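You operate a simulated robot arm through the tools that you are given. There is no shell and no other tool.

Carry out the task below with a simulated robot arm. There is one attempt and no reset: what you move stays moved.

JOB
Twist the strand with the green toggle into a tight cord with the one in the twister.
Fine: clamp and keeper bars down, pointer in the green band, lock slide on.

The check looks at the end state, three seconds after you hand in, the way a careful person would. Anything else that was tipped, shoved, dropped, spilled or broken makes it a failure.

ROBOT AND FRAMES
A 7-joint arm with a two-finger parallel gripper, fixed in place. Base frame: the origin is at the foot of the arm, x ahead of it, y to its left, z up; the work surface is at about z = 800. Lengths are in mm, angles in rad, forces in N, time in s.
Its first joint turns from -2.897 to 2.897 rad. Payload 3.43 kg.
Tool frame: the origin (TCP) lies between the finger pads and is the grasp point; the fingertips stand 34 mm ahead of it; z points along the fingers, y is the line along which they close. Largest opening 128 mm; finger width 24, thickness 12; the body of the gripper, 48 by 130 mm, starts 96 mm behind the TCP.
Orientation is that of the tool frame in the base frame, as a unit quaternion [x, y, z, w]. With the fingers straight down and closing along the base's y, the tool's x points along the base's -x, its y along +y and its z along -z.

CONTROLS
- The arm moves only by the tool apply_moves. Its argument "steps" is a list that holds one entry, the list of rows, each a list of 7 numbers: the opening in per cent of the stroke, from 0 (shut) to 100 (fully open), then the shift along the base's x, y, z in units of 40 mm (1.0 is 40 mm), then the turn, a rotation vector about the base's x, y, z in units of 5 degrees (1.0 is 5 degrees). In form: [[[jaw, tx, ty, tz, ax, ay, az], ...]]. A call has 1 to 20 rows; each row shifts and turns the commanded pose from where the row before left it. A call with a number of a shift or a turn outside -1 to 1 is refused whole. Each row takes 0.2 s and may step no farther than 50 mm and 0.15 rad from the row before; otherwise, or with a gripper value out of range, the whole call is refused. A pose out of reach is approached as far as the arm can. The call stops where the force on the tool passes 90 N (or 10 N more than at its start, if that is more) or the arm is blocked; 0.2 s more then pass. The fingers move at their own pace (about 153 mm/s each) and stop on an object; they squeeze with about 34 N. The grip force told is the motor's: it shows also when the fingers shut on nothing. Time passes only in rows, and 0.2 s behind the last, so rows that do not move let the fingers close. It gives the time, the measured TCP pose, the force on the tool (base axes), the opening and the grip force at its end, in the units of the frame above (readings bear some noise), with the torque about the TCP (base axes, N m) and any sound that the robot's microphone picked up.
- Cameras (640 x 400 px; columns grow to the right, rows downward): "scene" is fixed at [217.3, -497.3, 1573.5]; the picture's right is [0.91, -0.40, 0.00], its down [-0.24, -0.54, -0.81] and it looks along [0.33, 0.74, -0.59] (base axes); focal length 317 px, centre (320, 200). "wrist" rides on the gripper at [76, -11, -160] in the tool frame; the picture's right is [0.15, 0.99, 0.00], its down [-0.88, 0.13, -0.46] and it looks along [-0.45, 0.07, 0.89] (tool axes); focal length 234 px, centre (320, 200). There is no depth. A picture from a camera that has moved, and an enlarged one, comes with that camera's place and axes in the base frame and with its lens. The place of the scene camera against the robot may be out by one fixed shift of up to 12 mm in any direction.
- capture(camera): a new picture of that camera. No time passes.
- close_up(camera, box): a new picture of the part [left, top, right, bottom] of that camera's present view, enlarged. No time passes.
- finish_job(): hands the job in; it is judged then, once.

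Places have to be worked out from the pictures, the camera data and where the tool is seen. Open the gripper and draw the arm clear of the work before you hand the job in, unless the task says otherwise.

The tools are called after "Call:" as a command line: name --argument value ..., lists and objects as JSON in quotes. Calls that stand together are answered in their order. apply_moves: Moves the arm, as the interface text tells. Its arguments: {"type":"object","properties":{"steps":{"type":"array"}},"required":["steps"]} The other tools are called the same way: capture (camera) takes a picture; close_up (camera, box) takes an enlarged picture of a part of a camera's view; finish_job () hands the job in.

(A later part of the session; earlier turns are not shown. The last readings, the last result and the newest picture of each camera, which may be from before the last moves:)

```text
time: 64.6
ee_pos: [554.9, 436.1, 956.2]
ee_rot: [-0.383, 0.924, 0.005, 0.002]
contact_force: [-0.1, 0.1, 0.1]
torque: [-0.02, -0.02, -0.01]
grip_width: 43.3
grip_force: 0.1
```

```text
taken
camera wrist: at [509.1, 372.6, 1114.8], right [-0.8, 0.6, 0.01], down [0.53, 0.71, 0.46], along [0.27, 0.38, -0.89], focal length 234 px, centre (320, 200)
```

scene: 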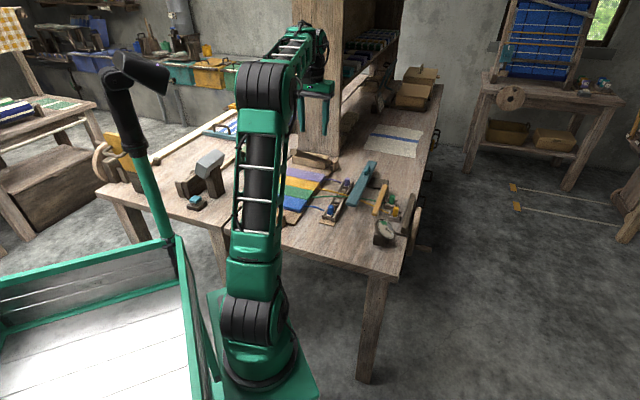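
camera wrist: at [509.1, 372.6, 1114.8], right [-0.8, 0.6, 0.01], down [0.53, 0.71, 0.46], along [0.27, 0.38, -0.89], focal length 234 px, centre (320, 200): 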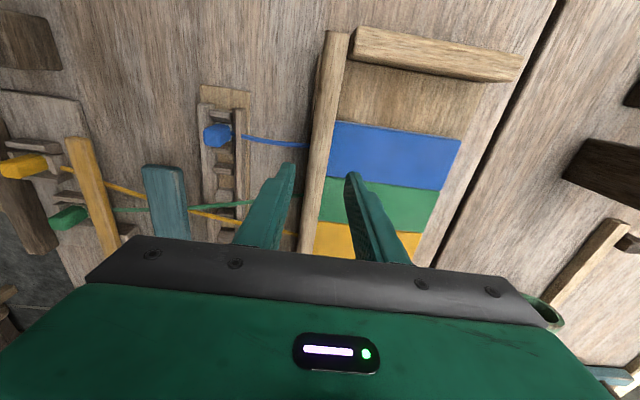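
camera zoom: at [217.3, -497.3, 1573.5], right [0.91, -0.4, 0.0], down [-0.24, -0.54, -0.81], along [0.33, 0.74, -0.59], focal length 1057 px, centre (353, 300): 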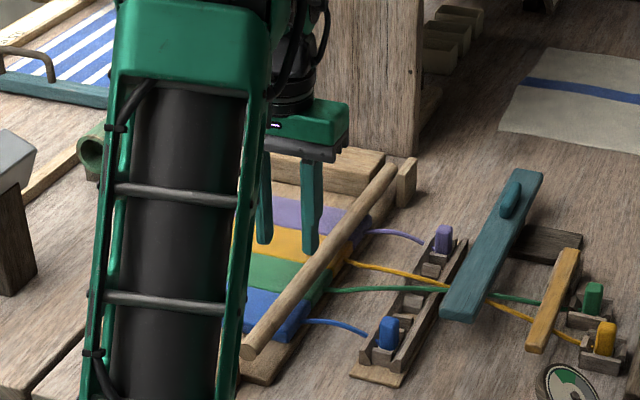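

The bar looks flat against the cloth. To be sure I close the fingers and press it gently from above.

Call:
apply_moves --steps '[[[0, 0, 0, 0, 0, 0, 0], [0, 0, 0, -0.5, 0, 0, 0], [0, 0, 0, -0.5, 0, 0, 0], [0, 0, 0, -0.2, 0, 0, 0], [0, 0, 0, -0.15, 0, 0, 0], [0, 0, 0, 0, 0, 0, 0]]]'

Call:
close_up --camera "wrist" --box '[230, 100, 400, 260]'

```text
time: 66.0
ee_pos: [554.5, 435.1, 903.6]
ee_rot: [-0.382, 0.924, 0.004, 0.003]
contact_force: [-0.3, 0.1, 0.0]
torque: [0.0, 0.0, 0.0]
grip_width: 0.1
grip_force: 32.8
```

```text
2.50 times, centred on (315, 180) of wrist
camera zoom: at [508.4, 372.1, 1061.2], right [-0.8, 0.6, 0.01], down [0.53, 0.71, 0.46], along [0.27, 0.38, -0.89], focal length 585 px, centre (332, 250)
```

zoom: 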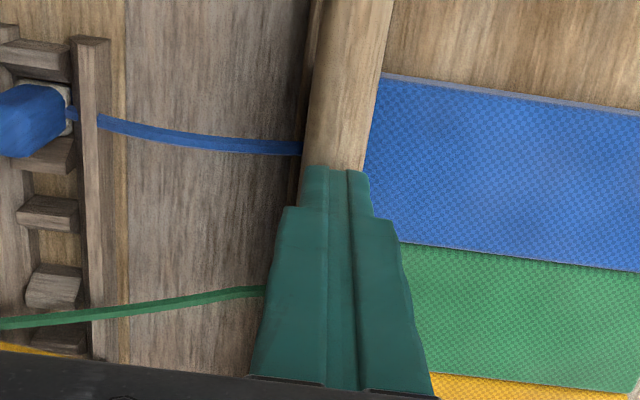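

Fingers are right over the bar. I press down in small steps.

Call:
apply_moves --steps '[[[0, 0, 0, -0.12, 0, 0, 0], [0, 0, 0, -0.12, 0, 0, 0], [0, 0, 0, -0.1, 0, 0, 0], [0, 0, 0, 0, 0, 0, 0]]]'

```text
time: 67.0
ee_pos: [553.8, 436.3, 889.7]
ee_rot: [-0.382, 0.924, 0.004, 0.002]
contact_force: [-1.1, 0.1, 0.7]
torque: [0.0, 0.0, 0.01]
grip_width: 0.0
grip_force: 32.9
```

Call:
apply_moves --steps '[[[0, 0, 0, -0.1, 0, 0, 0], [0, 0, 0, -0.1, 0, 0, 0], [0, 0, 0, 0, 0, 0, 0]]]'

```text
time: 67.8
ee_pos: [543.6, 436.9, 893.3]
ee_rot: [-0.382, 0.924, 0.005, 0.012]
contact_force: [0.7, -1.3, -0.7]
torque: [0.06, 0.09, -0.03]
grip_width: 0.0
grip_force: 32.1
stopped in row 3: the force on the tool passed its limit at 92 N (the readings are from after the stop); the commanded pose is now the measured one
```

The force spiked to 92 N — the bar is solid under the fingers. I check nothing was disturbed.

Call:
capture --camera "wrist"

Call:
close_up --camera "scene" --box '[250, 110, 370, 230]'

```text
taken
camera wrist: at [495.4, 372.5, 1050.3], right [-0.8, 0.6, 0.0], down [0.52, 0.71, 0.48], along [0.29, 0.38, -0.88], focal length 234 px, centre (320, 200)
```

wrist: 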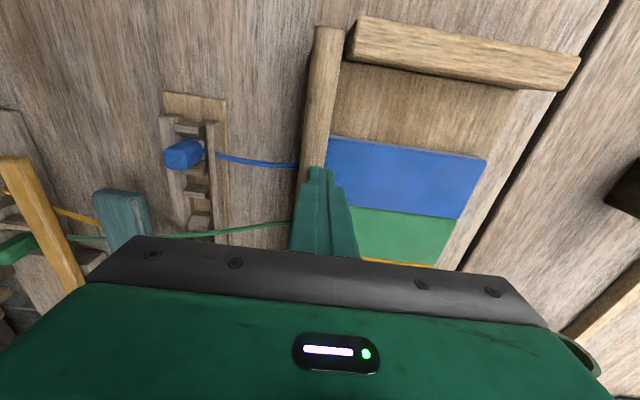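

```text
3.33 times, centred on (310, 170) of scene
camera zoom: at [217.3, -497.3, 1573.5], right [0.91, -0.4, 0.0], down [-0.24, -0.54, -0.81], along [0.33, 0.74, -0.59], focal length 1057 px, centre (353, 300)
```

zoom: 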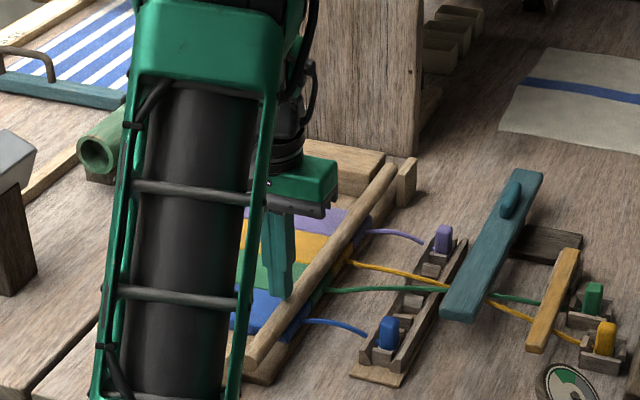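

The clamp bar is firmly down. Now the crank: I rise, turn the hand another 90°, and travel to the near side of the wheel beyond the table edge.

Call:
apply_moves --steps '[[[0, 0, 0, 0.5, 0, 0, 0], [30, 0, 0, 0.9, 0, 0, 0], [30, 0, 0, 0.9, 0, 0, 0], [30, 0, 0, 0.9, 0, 0, 0], [30, 0, 0, 0.9, 0, 0, 0], [30, 0, 0, 0.9, 0, 0, 0], [30, 0, 0, 0.9, 0, 0, 0], [30, 0.6, -0.75, 0, 0, 0, 1], [30, 0.6, -0.75, 0, 0, 0, 1], [30, 0.6, -0.75, 0, 0, 0, 1], [30, 0.6, -0.75, 0, 0, 0, 1], [30, 0.6, -0.75, 0, 0, 0, 1], [30, 0.6, -0.75, 0, 0, 0, 1], [30, 0.6, -0.75, 0, 0, 0, 1], [30, 0.6, -0.75, 0, 0, 0, 1], [30, 0.6, -0.75, 0, 0, 0, 1], [30, 0, 0, 0, 0, 0, 0]]]'

Call:
apply_moves --steps '[[[45, 0.6, -0.75, 0, 0, 0, 1], [45, 0.6, -0.75, 0, 0, 0, 1], [45, 0.6, -0.75, 0, 0, 0, 1], [45, 0.6, -0.75, 0, 0, 0, 1], [45, 0, 0, 0, 0, 0, 1], [45, 0, 0, 0, 0, 0, 1], [45, 0, 0, 0, 0, 0, 1], [45, 0, 0, 0, 0, 0, 1], [45, 0, 0, 0, 0, 0, 1], [45, 0, 0, 0, 0, 0, 0.2], [45, 0, 0, 0, 0, 0, 0]]]'

Call:
capture --camera "wrist"

Call:
close_up --camera "scene" --box '[340, 170, 440, 260]'

```text
time: 71.4
ee_pos: [759.9, 166.3, 1128.3]
ee_rot: [-0.706, 0.708, 0.01, 0.009]
contact_force: [-0.1, -0.1, 0.2]
torque: [0.02, -0.02, -0.01]
grip_width: 38.2
grip_force: 0.1
```

```text
time: 73.8
ee_pos: [855.6, 47.8, 1128.3]
ee_rot: [0.927, -0.375, -0.012, -0.004]
contact_force: [0.2, -0.2, 0.1]
torque: [-0.01, -0.04, 0.03]
grip_width: 57.7
grip_force: 0.1
```

```text
taken
camera wrist: at [922.2, -0.7, 1286.1], right [-0.58, -0.81, 0.0], down [-0.72, 0.51, 0.48], along [-0.39, 0.28, -0.88], focal length 234 px, centre (320, 200)
```

wrist: 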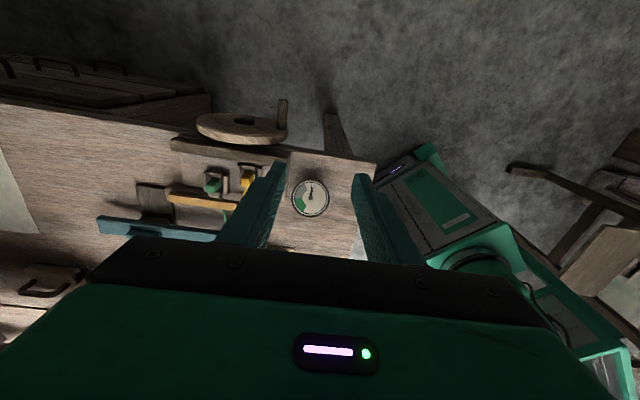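

```text
4.44 times, centred on (390, 215) of scene
camera zoom: at [217.3, -497.3, 1573.5], right [0.91, -0.4, 0.0], down [-0.24, -0.54, -0.81], along [0.33, 0.74, -0.59], focal length 1409 px, centre (9, 133)
```

zoom: 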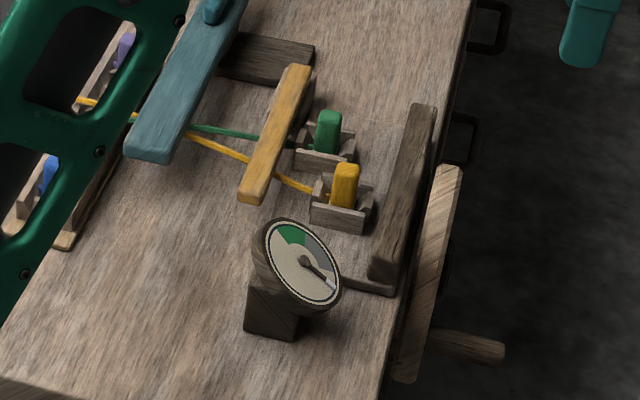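

I zoom on the wheel from this outboard viewpoint for better positions.

Call:
close_up --camera "wrist" --box '[180, 70, 350, 220]'

```text
2.67 times, centred on (265, 145) of wrist
camera zoom: at [922.2, -0.7, 1286.1], right [-0.58, -0.81, 0.0], down [-0.72, 0.51, 0.48], along [-0.39, 0.28, -0.88], focal length 624 px, centre (467, 347)
```

zoom: 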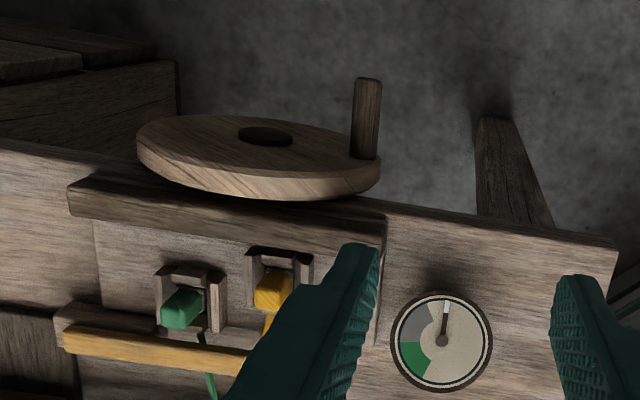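

Handle tip again computes to (927,97,730), hub at about b=802, z=719, radius 89 mm. I correct a small tilt and roll the tool 45° so the fingers point toward the wheel and down.

Call:
apply_moves --steps '[[[45, 0, 0, -0.3, -0.2, -0.207, 0], [45, 0, 0, -0.4, 0.72, -0.69, 0], [45, 0, 0, -0.4, 0.72, -0.69, 0], [45, 0, 0, -0.4, 0.72, -0.69, 0], [45, 0, 0, -0.4, 0.72, -0.69, 0], [45, 0, 0, -0.4, 0.72, -0.69, 0], [45, 0, 0, -0.4, 0.72, -0.69, 0], [45, 0, 0, -0.4, 0.72, -0.69, 0], [45, 0, 0, -0.4, 0.72, -0.69, 0], [45, 0, 0, 0, 0.72, -0.69, 0], [45, 0, 0, 0, 0, 0, 0]]]'

Call:
capture --camera "wrist"

Call:
capture --camera "scene"

```text
time: 76.2
ee_pos: [855.6, 46.5, 988.3]
ee_rot: [0.856, -0.346, 0.142, -0.356]
contact_force: [-0.4, 0.1, -0.7]
torque: [-0.02, 0.01, -0.02]
grip_width: 57.5
grip_force: 0.0
```

```text
taken
camera wrist: at [838.2, -81.4, 1108.0], right [-0.38, -0.6, -0.7], down [-0.92, 0.31, 0.23], along [0.08, 0.73, -0.68], focal length 234 px, centre (320, 200)
```

wrist: 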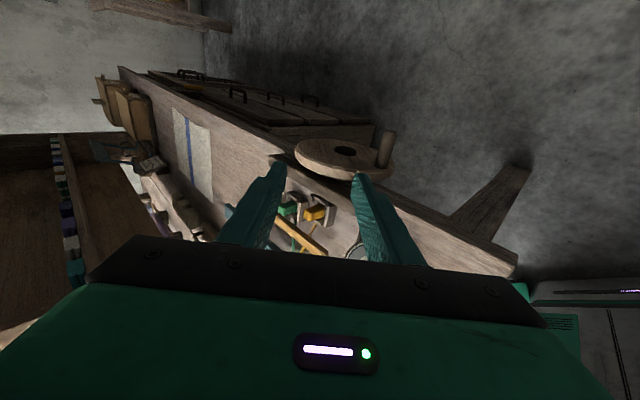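

```text
taken
```

scene: 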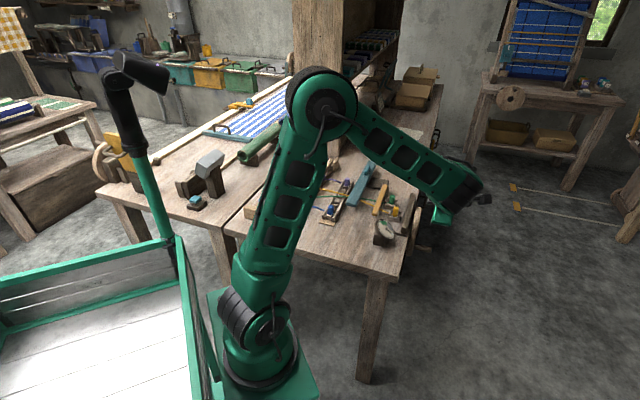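

The pose works. I descend to a pre-approach point ~80 mm short of the handle along the finger direction.

Call:
apply_moves --steps '[[[45, 0.08, 0.05, -0.9, 0, 0, 0], [45, 0.08, 0.05, -0.9, 0, 0, 0], [45, 0.08, 0.05, -0.9, 0, 0, 0], [45, 0.08, 0.05, -0.9, 0, 0, 0], [45, 0.09, 0.05, -0.9, 0, 0, 0], [45, 0, 0, -0.3, 0, 0, 0], [45, 0, 0, 0, 0, 0, 0]]]'

Call:
capture --camera "wrist"

Call:
close_up --camera "scene" --box '[370, 160, 510, 270]'

```text
time: 77.8
ee_pos: [871.7, 57.2, 795.8]
ee_rot: [0.857, -0.347, 0.142, -0.355]
contact_force: [-0.1, -0.6, -0.2]
torque: [0.0, 0.03, 0.02]
grip_width: 57.8
grip_force: 0.1
```

```text
taken
camera wrist: at [853.9, -72.2, 916.1], right [-0.38, -0.6, -0.7], down [-0.92, 0.31, 0.23], along [0.08, 0.73, -0.68], focal length 234 px, centre (320, 200)
```

wrist: 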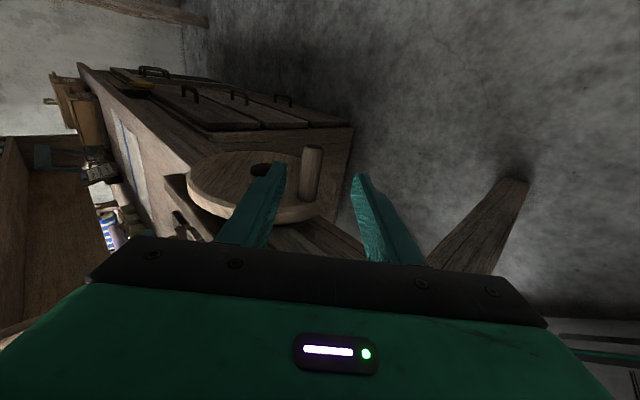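

```text
3.64 times, centred on (440, 215) of scene
camera zoom: at [217.3, -497.3, 1573.5], right [0.91, -0.4, 0.0], down [-0.24, -0.54, -0.81], along [0.33, 0.74, -0.59], focal length 1153 px, centre (-116, 146)
```

zoom: 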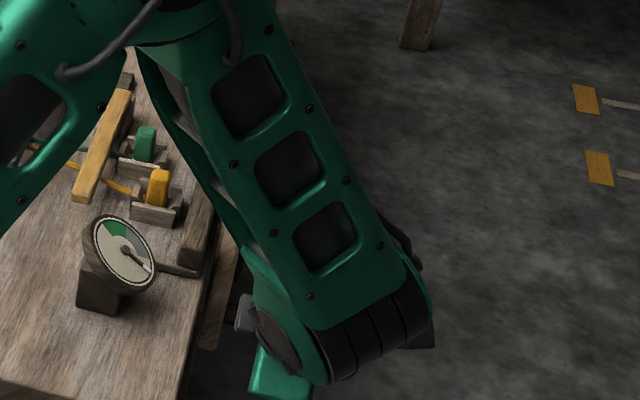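

The handle lies between the fingers. I advance 80 mm along the finger direction and look.

Call:
apply_moves --steps '[[[45, 0.33, 0.34, -0.47, 0, 0, 0], [45, 0.33, 0.34, -0.47, 0, 0, 0], [45, 0.33, 0.34, -0.47, 0, 0, 0], [45, 0, 0, 0, 0, 0, 0]]]'

Call:
capture --camera "wrist"

Call:
close_up --camera "wrist" --box '[240, 100, 400, 250]'

```text
time: 78.8
ee_pos: [911.6, 98.1, 738.4]
ee_rot: [0.857, -0.347, 0.141, -0.354]
contact_force: [-0.4, -0.4, 0.2]
torque: [-0.03, 0.0, -0.02]
grip_width: 57.8
grip_force: 0.1
```

```text
taken
camera wrist: at [893.3, -30.5, 860.3], right [-0.38, -0.6, -0.7], down [-0.92, 0.31, 0.23], along [0.08, 0.73, -0.68], focal length 234 px, centre (320, 200)
```

wrist: 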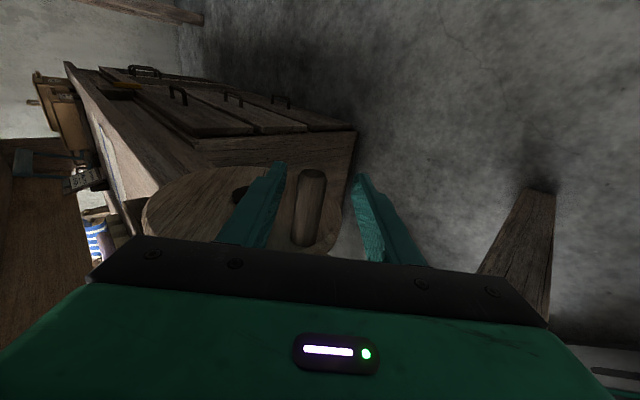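

```text
2.67 times, centred on (320, 175) of wrist
camera zoom: at [893.3, -30.5, 860.3], right [-0.38, -0.6, -0.7], down [-0.92, 0.31, 0.23], along [0.08, 0.73, -0.68], focal length 624 px, centre (320, 267)
```

zoom: 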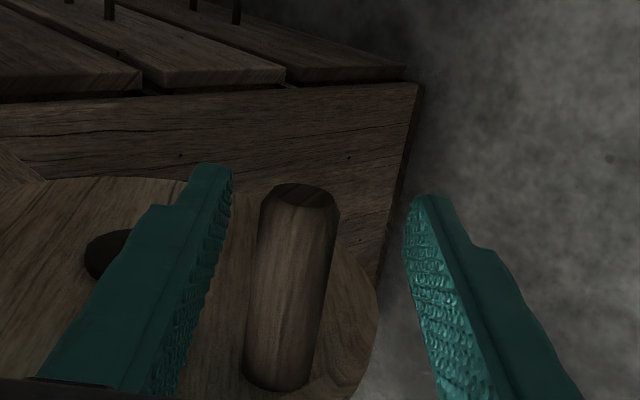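

The handle is between the pads, slightly toward the upper finger. I centre by 5 mm and close on it.

Call:
apply_moves --steps '[[[45, 0.06, 0.063, 0.09, 0, 0, 0], [0, 0, 0, 0, 0, 0, 0], [0, 0, 0, 0, 0, 0, 0], [0, 0, 0, 0, 0, 0, 0]]]'

Call:
close_up --camera "wrist" --box '[240, 100, 400, 250]'

Call:
close_up --camera "scene" --box '[370, 200, 410, 240]'

```text
time: 79.8
ee_pos: [914.9, 100.3, 744.9]
ee_rot: [0.856, -0.347, 0.142, -0.355]
contact_force: [12.3, 7.7, 2.7]
torque: [0.87, 0.44, -0.93]
grip_width: 22.1
grip_force: 44.7
```

```text
2.67 times, centred on (320, 175) of wrist
camera zoom: at [896.5, -27.6, 864.1], right [-0.38, -0.6, -0.7], down [-0.92, 0.31, 0.23], along [0.08, 0.73, -0.68], focal length 624 px, centre (320, 267)
```

zoom: 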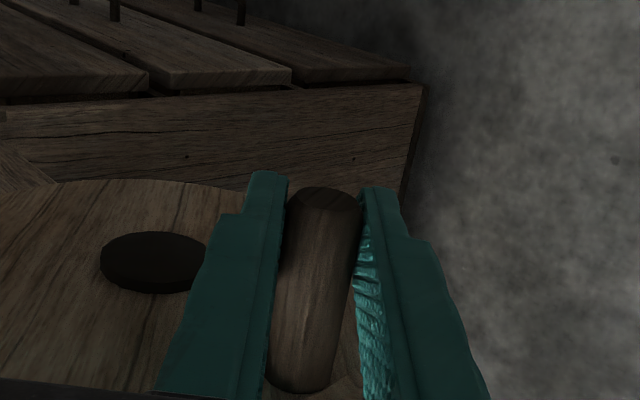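

```text
10.00 times, centred on (390, 220) of scene
camera zoom: at [217.3, -497.3, 1573.5], right [0.91, -0.4, 0.0], down [-0.24, -0.54, -0.81], along [0.33, 0.74, -0.59], focal length 3170 px, centre (-380, 0)
```

zoom: 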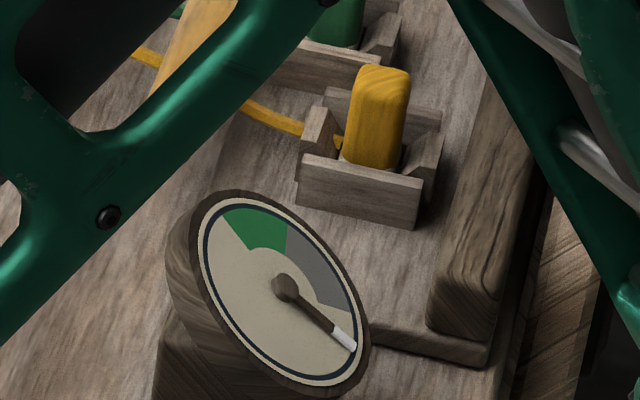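

The handle is gripped. I test-turn it upward about 10° and read the dial.

Call:
apply_moves --steps '[[[0, 0.018, 0.019, 0.19, 0, 0, 0], [0, 0.03, 0.03, 0.19, 0, 0, 0], [0, 0, 0, 0, 0, 0, 0]]]'

Call:
close_up --camera "scene" --box '[370, 200, 410, 240]'

Call:
close_up --camera "wrist" --box '[240, 100, 400, 250]'

```text
time: 80.6
ee_pos: [914.3, 101.6, 756.5]
ee_rot: [0.857, -0.348, 0.139, -0.353]
contact_force: [-10.9, -3.5, -7.6]
torque: [-0.18, 0.79, -1.11]
grip_width: 22.7
grip_force: 45.1
```

```text
10.00 times, centred on (390, 220) of scene
camera zoom: at [217.3, -497.3, 1573.5], right [0.91, -0.4, 0.0], down [-0.24, -0.54, -0.81], along [0.33, 0.74, -0.59], focal length 3170 px, centre (-380, 0)
```

zoom: 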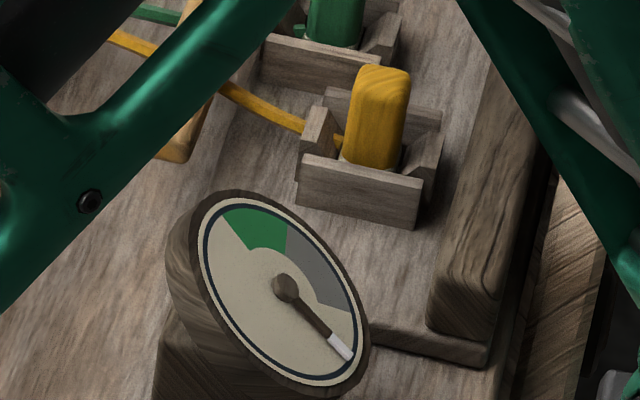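

```text
2.67 times, centred on (320, 175) of wrist
camera zoom: at [897.1, -27.3, 877.5], right [-0.39, -0.61, -0.7], down [-0.92, 0.31, 0.24], along [0.07, 0.73, -0.68], focal length 624 px, centre (320, 267)
```

zoom: 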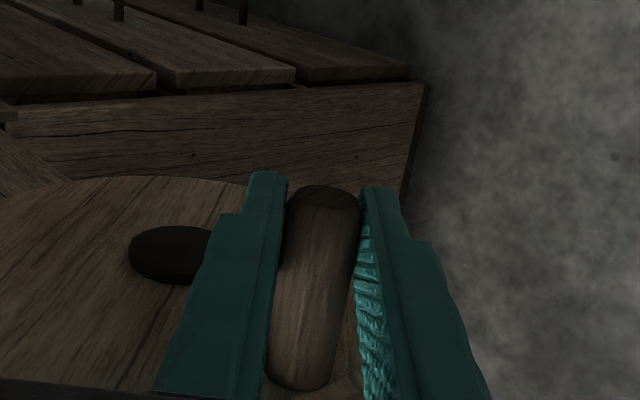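

Turning upward moves the pointer clockwise (toward green the long way round), with modest force. I continue along the circle another 40°.

Call:
apply_moves --steps '[[[0, 0.096, 0.099, 0.35, 0, 0, 0], [0, 0.139, 0.144, 0.335, 0, 0, 0], [0, 0.177, 0.184, 0.295, 0, 0, 0], [0, 0.212, 0.22, 0.245, 0, 0, 0], [0, 0, 0, 0, 0, 0, 0]]]'

Call:
close_up --camera "scene" --box '[370, 200, 410, 240]'

Call:
capture --camera "wrist"

```text
time: 81.8
ee_pos: [941.9, 128.8, 808.9]
ee_rot: [0.857, -0.346, 0.142, -0.355]
contact_force: [3.2, -1.4, -0.9]
torque: [0.1, 0.08, -1.37]
grip_width: 22.5
grip_force: 45.1
```

```text
10.00 times, centred on (390, 220) of scene
camera zoom: at [217.3, -497.3, 1573.5], right [0.91, -0.4, 0.0], down [-0.24, -0.54, -0.81], along [0.33, 0.74, -0.59], focal length 3170 px, centre (-380, 0)
```

zoom: 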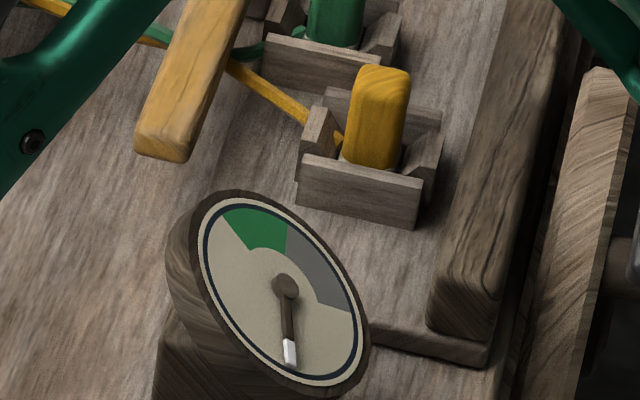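

```text
taken
camera wrist: at [924.3, 0.1, 928.2], right [-0.38, -0.6, -0.7], down [-0.92, 0.31, 0.23], along [0.08, 0.73, -0.68], focal length 234 px, centre (320, 200)
```

wrist: 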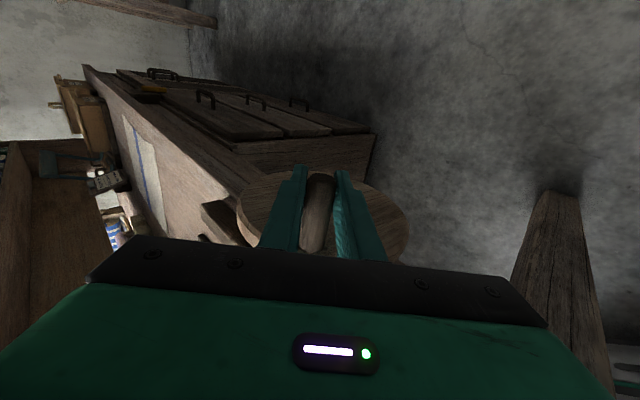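

Forces are negligible and the pointer advances. I continue over the top.

Call:
apply_moves --steps '[[[0, 0.236, 0.245, 0.19, 0, 0, 0], [0, 0.255, 0.265, 0.125, 0, 0, 0], [0, 0.269, 0.279, 0.063, 0, 0, 0], [0, 0.271, 0.281, -0.008, 0, 0, 0], [0, 0, 0, 0, 0, 0, 0]]]'

Call:
close_up --camera "scene" --box '[370, 200, 410, 240]'

```text
time: 83.0
ee_pos: [981.2, 169.4, 821.4]
ee_rot: [0.857, -0.348, 0.142, -0.354]
contact_force: [-1.4, -10.1, -7.9]
torque: [-0.12, 0.52, -1.29]
grip_width: 22.1
grip_force: 45.3
```

```text
10.00 times, centred on (390, 220) of scene
camera zoom: at [217.3, -497.3, 1573.5], right [0.91, -0.4, 0.0], down [-0.24, -0.54, -0.81], along [0.33, 0.74, -0.59], focal length 3170 px, centre (-380, 0)
```

zoom: 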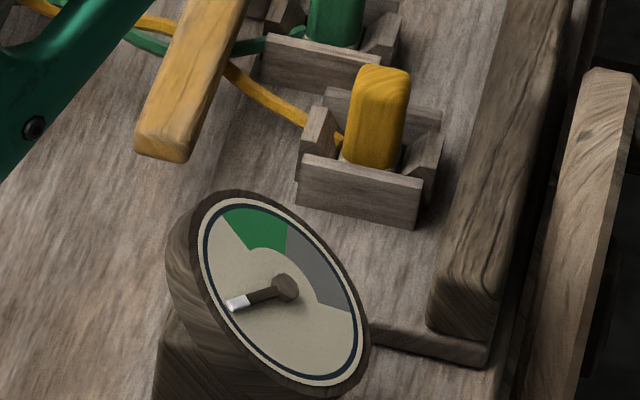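

The pointer is already around 9 o'clock; green starts at about 11. I turn about 30° more and re-check.

Call:
apply_moves --steps '[[[0, 0.266, 0.275, -0.075, 0, 0, 0], [0, 0.252, 0.261, -0.14, 0, 0, 0], [0, 0.233, 0.241, -0.2, 0, 0, 0], [0, 0, 0, 0, 0, 0, 0]]]'

Call:
close_up --camera "scene" --box '[370, 200, 410, 240]'

Call:
capture --camera "wrist"

```text
time: 84.0
ee_pos: [1011.8, 200.3, 802.1]
ee_rot: [0.857, -0.349, 0.141, -0.352]
contact_force: [-6.8, -17.4, -17.2]
torque: [0.24, 0.45, -1.05]
grip_width: 22.8
grip_force: 44.4
```

```text
10.00 times, centred on (390, 220) of scene
camera zoom: at [217.3, -497.3, 1573.5], right [0.91, -0.4, 0.0], down [-0.24, -0.54, -0.81], along [0.33, 0.74, -0.59], focal length 3170 px, centre (-380, 0)
```

zoom: 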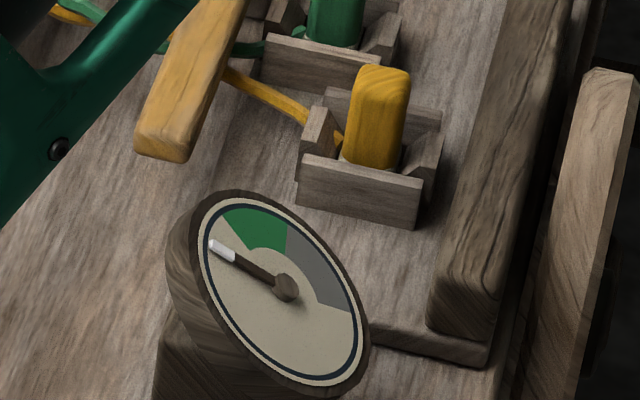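

```text
taken
camera wrist: at [995.1, 72.5, 924.0], right [-0.39, -0.61, -0.7], down [-0.92, 0.32, 0.24], along [0.08, 0.73, -0.68], focal length 234 px, centre (320, 200)
```

wrist: 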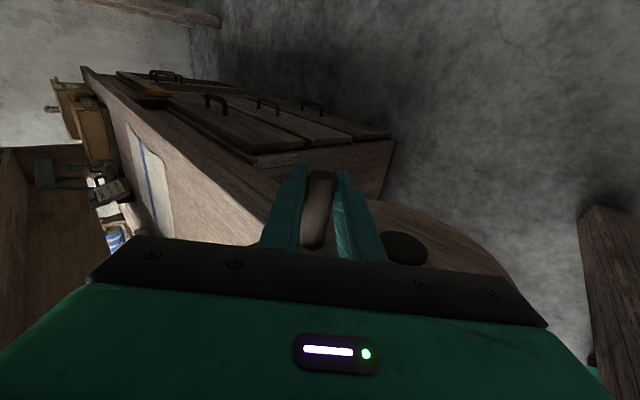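

The pointer is just short of green. A refit of the circle gives centre (792.7,736.4), r 85.6; I turn about 25° more.

Call:
apply_moves --steps '[[[0, 0.125, 0.13, -0.34, 0, 0, 0], [0, 0.129, 0.133, -0.235, 0, 0, 0], [0, 0.104, 0.108, -0.26, 0, 0, 0], [0, 0, 0, 0, 0, 0, 0]]]'

Call:
close_up --camera "scene" --box '[370, 200, 410, 240]'

Call:
capture --camera "wrist"

```text
time: 85.0
ee_pos: [1028.0, 216.0, 773.0]
ee_rot: [0.856, -0.347, 0.143, -0.356]
contact_force: [-2.7, -14.7, 0.1]
torque: [0.19, 0.6, -0.95]
grip_width: 22.4
grip_force: 44.9
```

```text
10.00 times, centred on (390, 220) of scene
camera zoom: at [217.3, -497.3, 1573.5], right [0.91, -0.4, 0.0], down [-0.24, -0.54, -0.81], along [0.33, 0.74, -0.59], focal length 3170 px, centre (-380, 0)
```

zoom: 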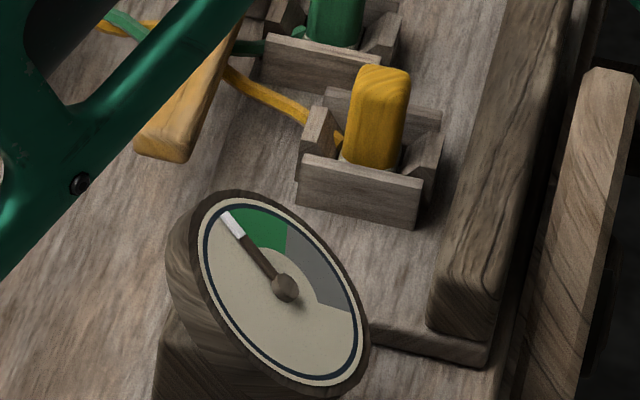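

```text
taken
camera wrist: at [1009.7, 87.7, 893.0], right [-0.38, -0.6, -0.7], down [-0.92, 0.31, 0.23], along [0.08, 0.73, -0.68], focal length 234 px, centre (320, 200)
```

wrist: 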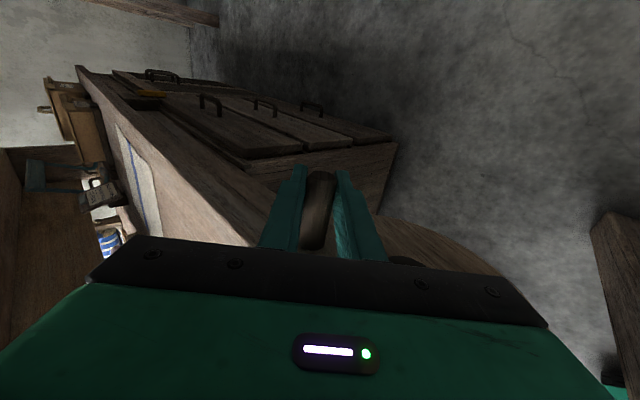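

Pointer is at the green's edge. I turn about 20° more to reach the middle of the band.

Call:
apply_moves --steps '[[[0, 0.076, 0.079, -0.275, 0, 0, 0], [0, 0.05, 0.052, -0.29, 0, 0, 0], [0, 0.014, 0.014, -0.15, 0, 0, 0], [0, 0, 0, 0, 0, 0, 0]]]'

Call:
close_up --camera "scene" --box '[370, 200, 410, 240]'

Call:
capture --camera "scene"

```text
time: 86.0
ee_pos: [1033.5, 222.1, 744.8]
ee_rot: [0.856, -0.347, 0.143, -0.355]
contact_force: [11.2, -10.4, 0.4]
torque: [0.43, 0.32, -0.89]
grip_width: 22.2
grip_force: 45.4
```

```text
10.00 times, centred on (390, 220) of scene
camera zoom: at [217.3, -497.3, 1573.5], right [0.91, -0.4, 0.0], down [-0.24, -0.54, -0.81], along [0.33, 0.74, -0.59], focal length 3170 px, centre (-380, 0)
```

zoom: 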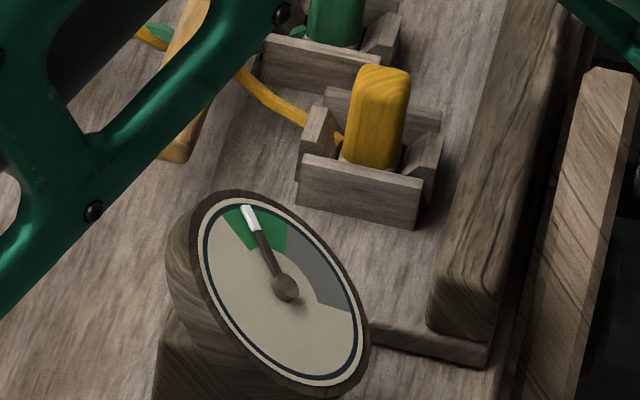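

```text
taken
```

scene: 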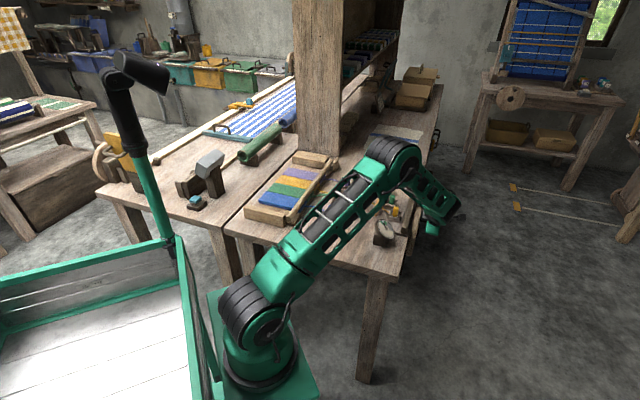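

The pointer is in green. I add a few degrees to centre it, then check.

Call:
apply_moves --steps '[[[0, 0.009, 0.009, -0.15, 0, 0, 0], [0, 0, 0, 0, 0, 0, 0]]]'

Call:
close_up --camera "scene" --box '[370, 200, 410, 240]'

Call:
close_up --camera "wrist" --box '[240, 100, 400, 250]'

```text
time: 86.6
ee_pos: [1032.7, 221.6, 738.7]
ee_rot: [0.856, -0.347, 0.142, -0.356]
contact_force: [15.6, -8.7, 5.9]
torque: [0.15, 0.73, -1.11]
grip_width: 22.2
grip_force: 44.9
```

```text
10.00 times, centred on (390, 220) of scene
camera zoom: at [217.3, -497.3, 1573.5], right [0.91, -0.4, 0.0], down [-0.24, -0.54, -0.81], along [0.33, 0.74, -0.59], focal length 3170 px, centre (-380, 0)
```

zoom: 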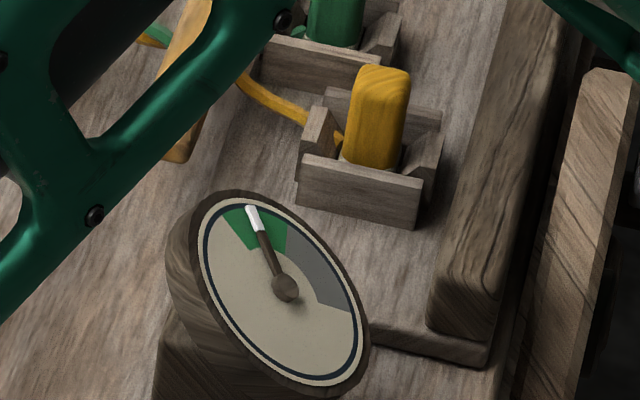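

```text
2.67 times, centred on (320, 175) of wrist
camera zoom: at [1015.6, 94.2, 859.3], right [-0.38, -0.6, -0.7], down [-0.92, 0.31, 0.23], along [0.08, 0.73, -0.68], focal length 624 px, centre (320, 267)
```

zoom: 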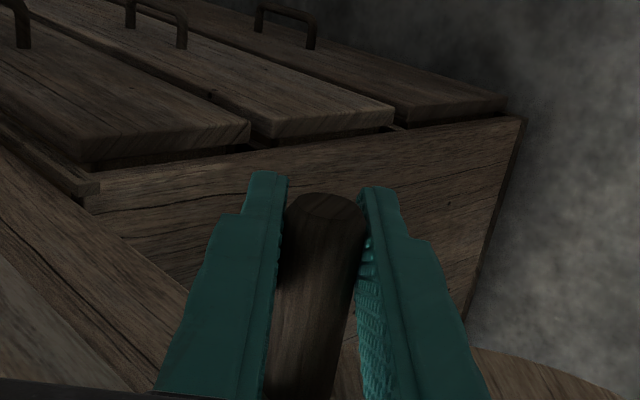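

The pointer sits well in the green. I open the fingers and see whether it holds.

Call:
apply_moves --steps '[[[22, 0, 0, 0, 0, 0, 0], [30, 0, 0, 0, 0, 0, 0], [35, 0, 0, 0, 0, 0, 0]]]'

Call:
close_up --camera "scene" --box '[370, 200, 410, 240]'

Call:
close_up --camera "wrist" --box '[240, 100, 400, 250]'

```text
time: 87.4
ee_pos: [1030.7, 224.1, 739.3]
ee_rot: [0.857, -0.346, 0.142, -0.354]
contact_force: [0.1, 0.1, -0.6]
torque: [-0.01, 0.0, -0.03]
grip_width: 44.8
grip_force: 0.0
```

```text
10.00 times, centred on (390, 220) of scene
camera zoom: at [217.3, -497.3, 1573.5], right [0.91, -0.4, 0.0], down [-0.24, -0.54, -0.81], along [0.33, 0.74, -0.59], focal length 3170 px, centre (-380, 0)
```

zoom: 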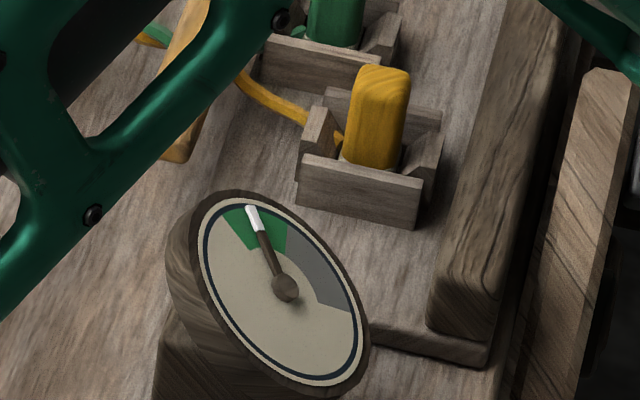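

```text
2.67 times, centred on (320, 175) of wrist
camera zoom: at [1014.6, 95.6, 858.2], right [-0.38, -0.6, -0.7], down [-0.92, 0.31, 0.23], along [0.08, 0.73, -0.68], focal length 624 px, centre (320, 267)
```

zoom: 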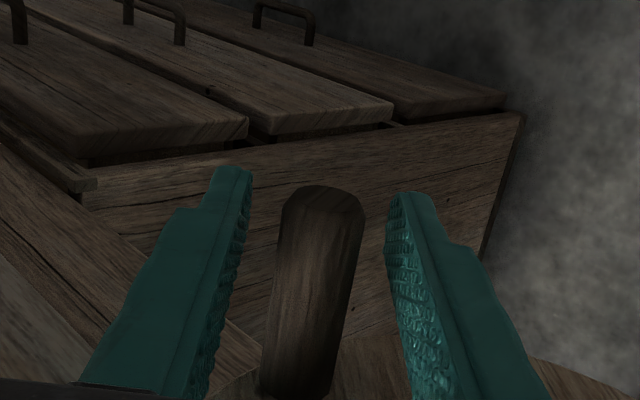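

The pointer holds by itself. I withdraw backwards along the finger direction, then up clear of the wheel.

Call:
apply_moves --steps '[[[40, -0.33, -0.34, 0.47, 0, 0, 0], [40, -0.33, -0.34, 0.47, 0, 0, 0], [40, -0.33, -0.34, 0.47, 0, 0, 0], [40, -0.33, -0.34, 0.47, 0, 0, 0], [40, -0.33, -0.34, 0.47, 0, 0, 0], [40, 0, 0, 0.9, 0, 0, 0], [40, 0, 0, 0.9, 0, 0, 0], [40, 0, 0, 0.9, 0, 0, 0], [40, 0, 0, 0.9, 0, 0, 0], [40, 0, 0, 0.9, 0, 0, 0], [40, 0, 0, 0, 0, 0, 0]]]'

Call:
capture --camera "scene"

Call:
close_up --camera "scene" --box '[340, 150, 430, 250]'

```text
time: 89.8
ee_pos: [965.1, 155.7, 1011.7]
ee_rot: [0.857, -0.346, 0.141, -0.355]
contact_force: [0.0, 0.3, -0.3]
torque: [0.01, -0.02, -0.01]
grip_width: 51.3
grip_force: 0.1
```

```text
taken
```

scene: 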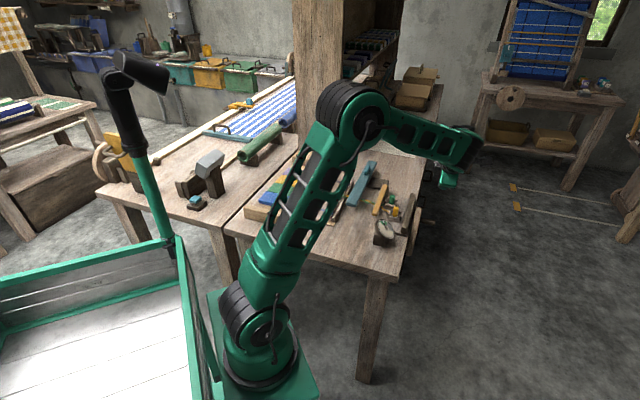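

```text
4.00 times, centred on (385, 200) of scene
camera zoom: at [217.3, -497.3, 1573.5], right [0.91, -0.4, 0.0], down [-0.24, -0.54, -0.81], along [0.33, 0.74, -0.59], focal length 1268 px, centre (60, 200)
```

zoom: 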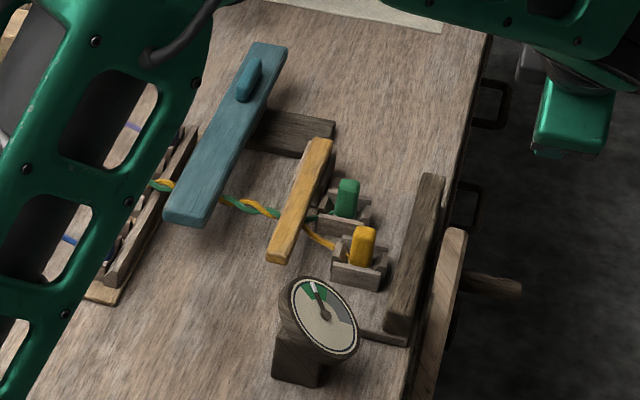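

The strands are now visibly twisted into a cord and the pointer is in green. Next the teal lock slide: I rotate the hand about its own axis and move in front of the plank to inspect its rail.

Call:
apply_moves --steps '[[[45, -0.21, 0.275, 0, 0.49, 0.508, -0.705], [45, -0.21, 0.275, 0, 0.49, 0.508, -0.705], [45, -0.21, 0.275, 0, 0.49, 0.508, -0.705], [45, -0.21, 0.275, 0, 0.49, 0.508, -0.705], [45, -0.21, 0.275, 0, 0.49, 0.508, -0.705], [45, -0.21, 0.275, 0, 0.49, 0.508, -0.705], [45, -0.21, 0.275, 0, 0.49, 0.508, -0.705], [45, -0.21, 0.275, 0, 0.49, 0.508, -0.705], [45, -0.21, 0.275, 0, 0.49, 0.508, -0.705], [45, -0.21, 0.275, 0, 0.49, 0.508, -0.705], [45, -0.21, 0.275, 0, 0.49, 0.508, -0.705], [45, -0.21, 0.275, 0, 0.49, 0.508, -0.705], [45, -0.21, 0.275, 0, 0.49, 0.508, -0.705], [45, -0.21, 0.275, 0, 0.49, 0.508, -0.705], [45, -0.21, 0.275, 0, 0.49, 0.508, -0.705], [45, -0.21, 0.275, 0, 0.49, 0.508, -0.705], [45, -0.21, 0.275, 0, 0.49, 0.508, -0.705], [45, -0.21, 0.275, 0, 0.49, 0.508, -0.705], [45, 0, 0, 0, 0, 0, 0]]]'

Call:
capture --camera "wrist"

Call:
close_up --camera "wrist" --box '[240, 0, 440, 200]'

```text
time: 93.8
ee_pos: [816.6, 353.9, 1011.6]
ee_rot: [-0.363, 0.85, 0.151, 0.352]
contact_force: [-0.2, 0.3, 0.5]
torque: [-0.01, 0.04, 0.01]
grip_width: 57.4
grip_force: 0.0
```

```text
taken
camera wrist: at [709.3, 225.2, 1070.1], right [-0.79, 0.61, -0.1], down [0.11, 0.3, 0.95], along [0.61, 0.73, -0.31], focal length 234 px, centre (320, 200)
```

wrist: 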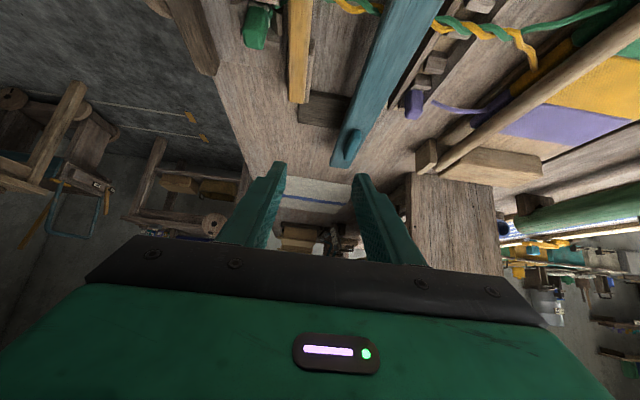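

```text
2.00 times, centred on (340, 100) of wrist
camera zoom: at [709.3, 225.2, 1070.1], right [-0.79, 0.61, -0.1], down [0.11, 0.3, 0.95], along [0.61, 0.73, -0.31], focal length 468 px, centre (280, 400)
```

zoom: 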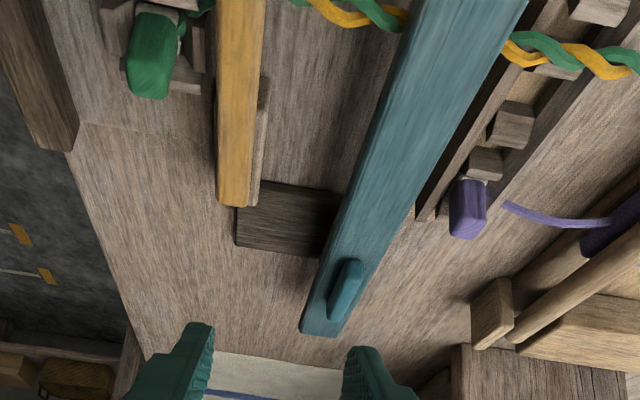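

I move closer and lower toward the knob to see what the plank rides on.

Call:
apply_moves --steps '[[[45, 0.3, 0.3, -0.45, 0, 0, 0], [45, 0.3, 0.3, -0.45, 0, 0, 0], [45, 0.3, 0.3, -0.45, 0, 0, 0], [45, 0.3, 0.3, -0.45, 0, 0, 0], [45, 0, 0, 0, 0, 0, 0]]]'

Call:
capture --camera "wrist"

Call:
close_up --camera "wrist" --box '[260, 60, 420, 200]'

```text
time: 95.0
ee_pos: [862.6, 401.4, 939.8]
ee_rot: [-0.363, 0.849, 0.151, 0.353]
contact_force: [-0.4, 0.0, -0.8]
torque: [-0.01, 0.02, 0.02]
grip_width: 57.4
grip_force: 0.2
```

```text
taken
camera wrist: at [757.2, 273.1, 998.0], right [-0.79, 0.61, -0.1], down [0.11, 0.31, 0.95], along [0.61, 0.73, -0.31], focal length 234 px, centre (320, 200)
```

wrist: 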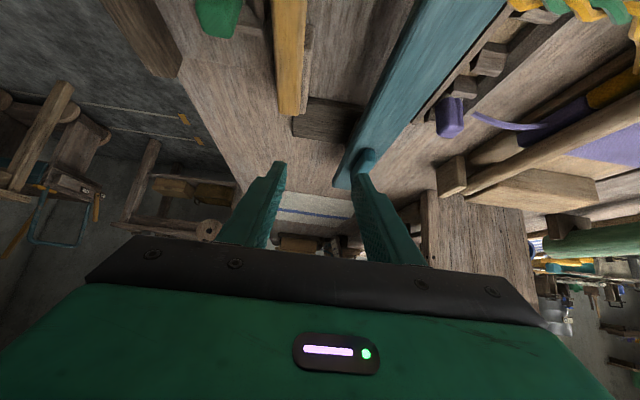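

```text
2.86 times, centred on (340, 130) of wrist
camera zoom: at [757.2, 273.1, 998.0], right [-0.79, 0.61, -0.1], down [0.11, 0.31, 0.95], along [0.61, 0.73, -0.31], focal length 669 px, centre (263, 400)
```

zoom: 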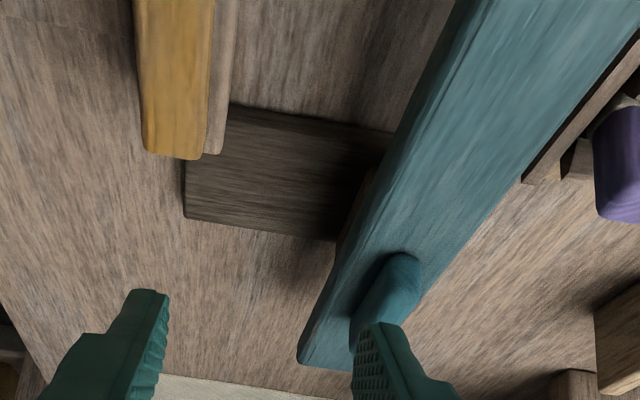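

The plank has a shoe resting on a flat dark base that extends toward the keeper, so it should slide that way. I move to align the fingers around its knob.

Call:
apply_moves --steps '[[[34, -0.11, 0.8, 0, 0, 0, 0], [34, -0.11, 0.8, -0.1, 0, 0, 0], [34, 0, 0, -0.15, 0, 0, 0], [34, 0, 0, 0, 0, 0, 0]]]'

Call:
capture --camera "wrist"

Call:
close_up --camera "wrist" --box '[240, 100, 400, 250]'

Call:
close_up --camera "scene" --box '[340, 140, 420, 210]'

```text
time: 96.0
ee_pos: [853.2, 465.0, 929.8]
ee_rot: [-0.363, 0.849, 0.15, 0.353]
contact_force: [0.2, 0.4, -0.8]
torque: [0.0, 0.02, 0.01]
grip_width: 43.6
grip_force: 0.0
```

```text
taken
camera wrist: at [747.4, 336.4, 988.4], right [-0.79, 0.61, -0.1], down [0.11, 0.31, 0.95], along [0.61, 0.73, -0.31], focal length 234 px, centre (320, 200)
```

wrist: 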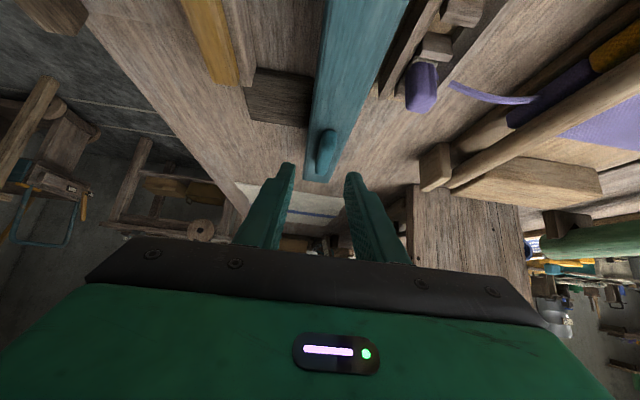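

```text
2.67 times, centred on (320, 175) of wrist
camera zoom: at [747.4, 336.4, 988.4], right [-0.79, 0.61, -0.1], down [0.11, 0.31, 0.95], along [0.61, 0.73, -0.31], focal length 624 px, centre (320, 267)
```

zoom: 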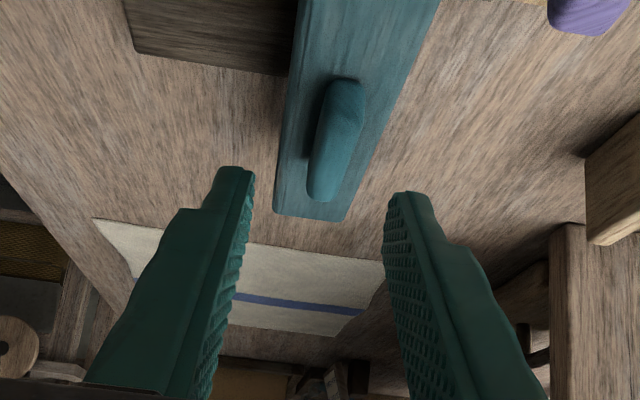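

```text
5.71 times, centred on (380, 175) of scene
camera zoom: at [217.3, -497.3, 1573.5], right [0.91, -0.4, 0.0], down [-0.24, -0.54, -0.81], along [0.33, 0.74, -0.59], focal length 1812 px, centre (-23, 343)
```

zoom: 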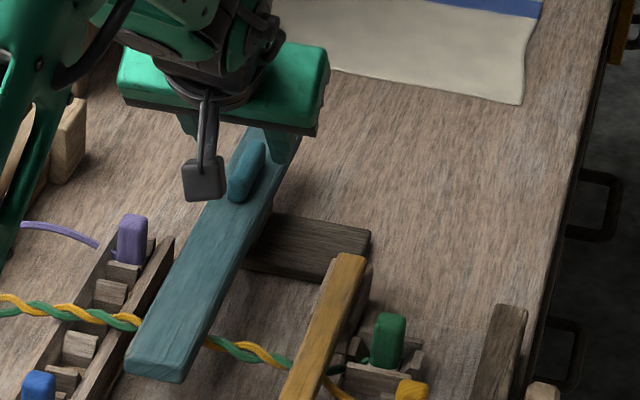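

Fingers are aligned around the knob. I advance and lower so that the pads straddle it just above the plank, then look.

Call:
apply_moves --steps '[[[34, 0.225, 0.27, -0.4, 0, 0, 0], [34, 0.225, 0.27, -0.4, 0, 0, 0], [34, 0, 0, -0.15, 0, 0, 0], [34, 0, 0, 0, 0, 0, 0]]]'

Call:
close_up --camera "wrist" --box '[240, 100, 400, 250]'

Call:
close_up --camera "scene" --box '[340, 140, 420, 210]'

```text
time: 97.0
ee_pos: [871.4, 486.8, 891.5]
ee_rot: [-0.363, 0.849, 0.151, 0.352]
contact_force: [-0.1, 0.3, 0.0]
torque: [0.01, 0.01, -0.02]
grip_width: 43.4
grip_force: 0.1
```

```text
2.67 times, centred on (320, 175) of wrist
camera zoom: at [765.9, 357.9, 950.9], right [-0.79, 0.61, -0.1], down [0.11, 0.31, 0.95], along [0.61, 0.73, -0.31], focal length 624 px, centre (320, 267)
```

zoom: 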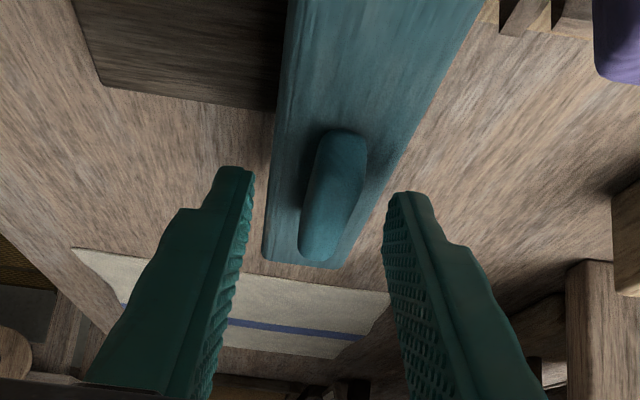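

```text
5.71 times, centred on (380, 175) of scene
camera zoom: at [217.3, -497.3, 1573.5], right [0.91, -0.4, 0.0], down [-0.24, -0.54, -0.81], along [0.33, 0.74, -0.59], focal length 1812 px, centre (-23, 343)
```

zoom: 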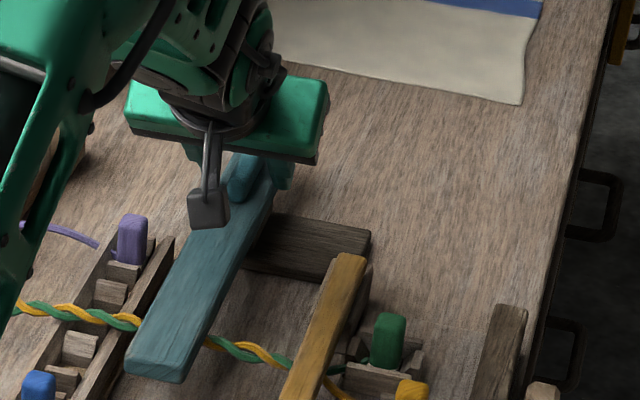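

I fine-adjust 5 mm forward and down, then close on the knob.

Call:
apply_moves --steps '[[[34, 0.05, 0.125, -0.125, 0, 0, 0], [0, 0, 0, 0, 0, 0, 0], [0, 0, 0, 0, 0, 0, 0], [0, 0, 0, 0, 0, 0, 0]]]'

Call:
close_up --camera "wrist" --box '[240, 100, 400, 250]'

```text
time: 98.0
ee_pos: [874.4, 491.0, 887.0]
ee_rot: [-0.362, 0.849, 0.15, 0.353]
contact_force: [0.5, 1.5, 1.3]
torque: [-0.26, 0.16, -1.71]
grip_width: 15.3
grip_force: 44.5
```

```text
2.67 times, centred on (320, 175) of wrist
camera zoom: at [768.2, 363.1, 946.1], right [-0.79, 0.61, -0.1], down [0.11, 0.31, 0.95], along [0.61, 0.73, -0.31], focal length 624 px, centre (320, 267)
```

zoom: 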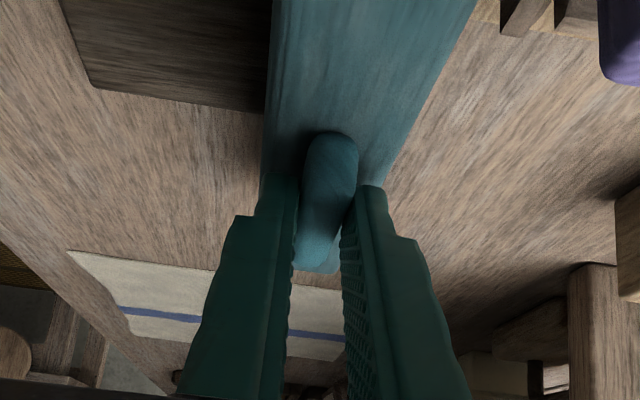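

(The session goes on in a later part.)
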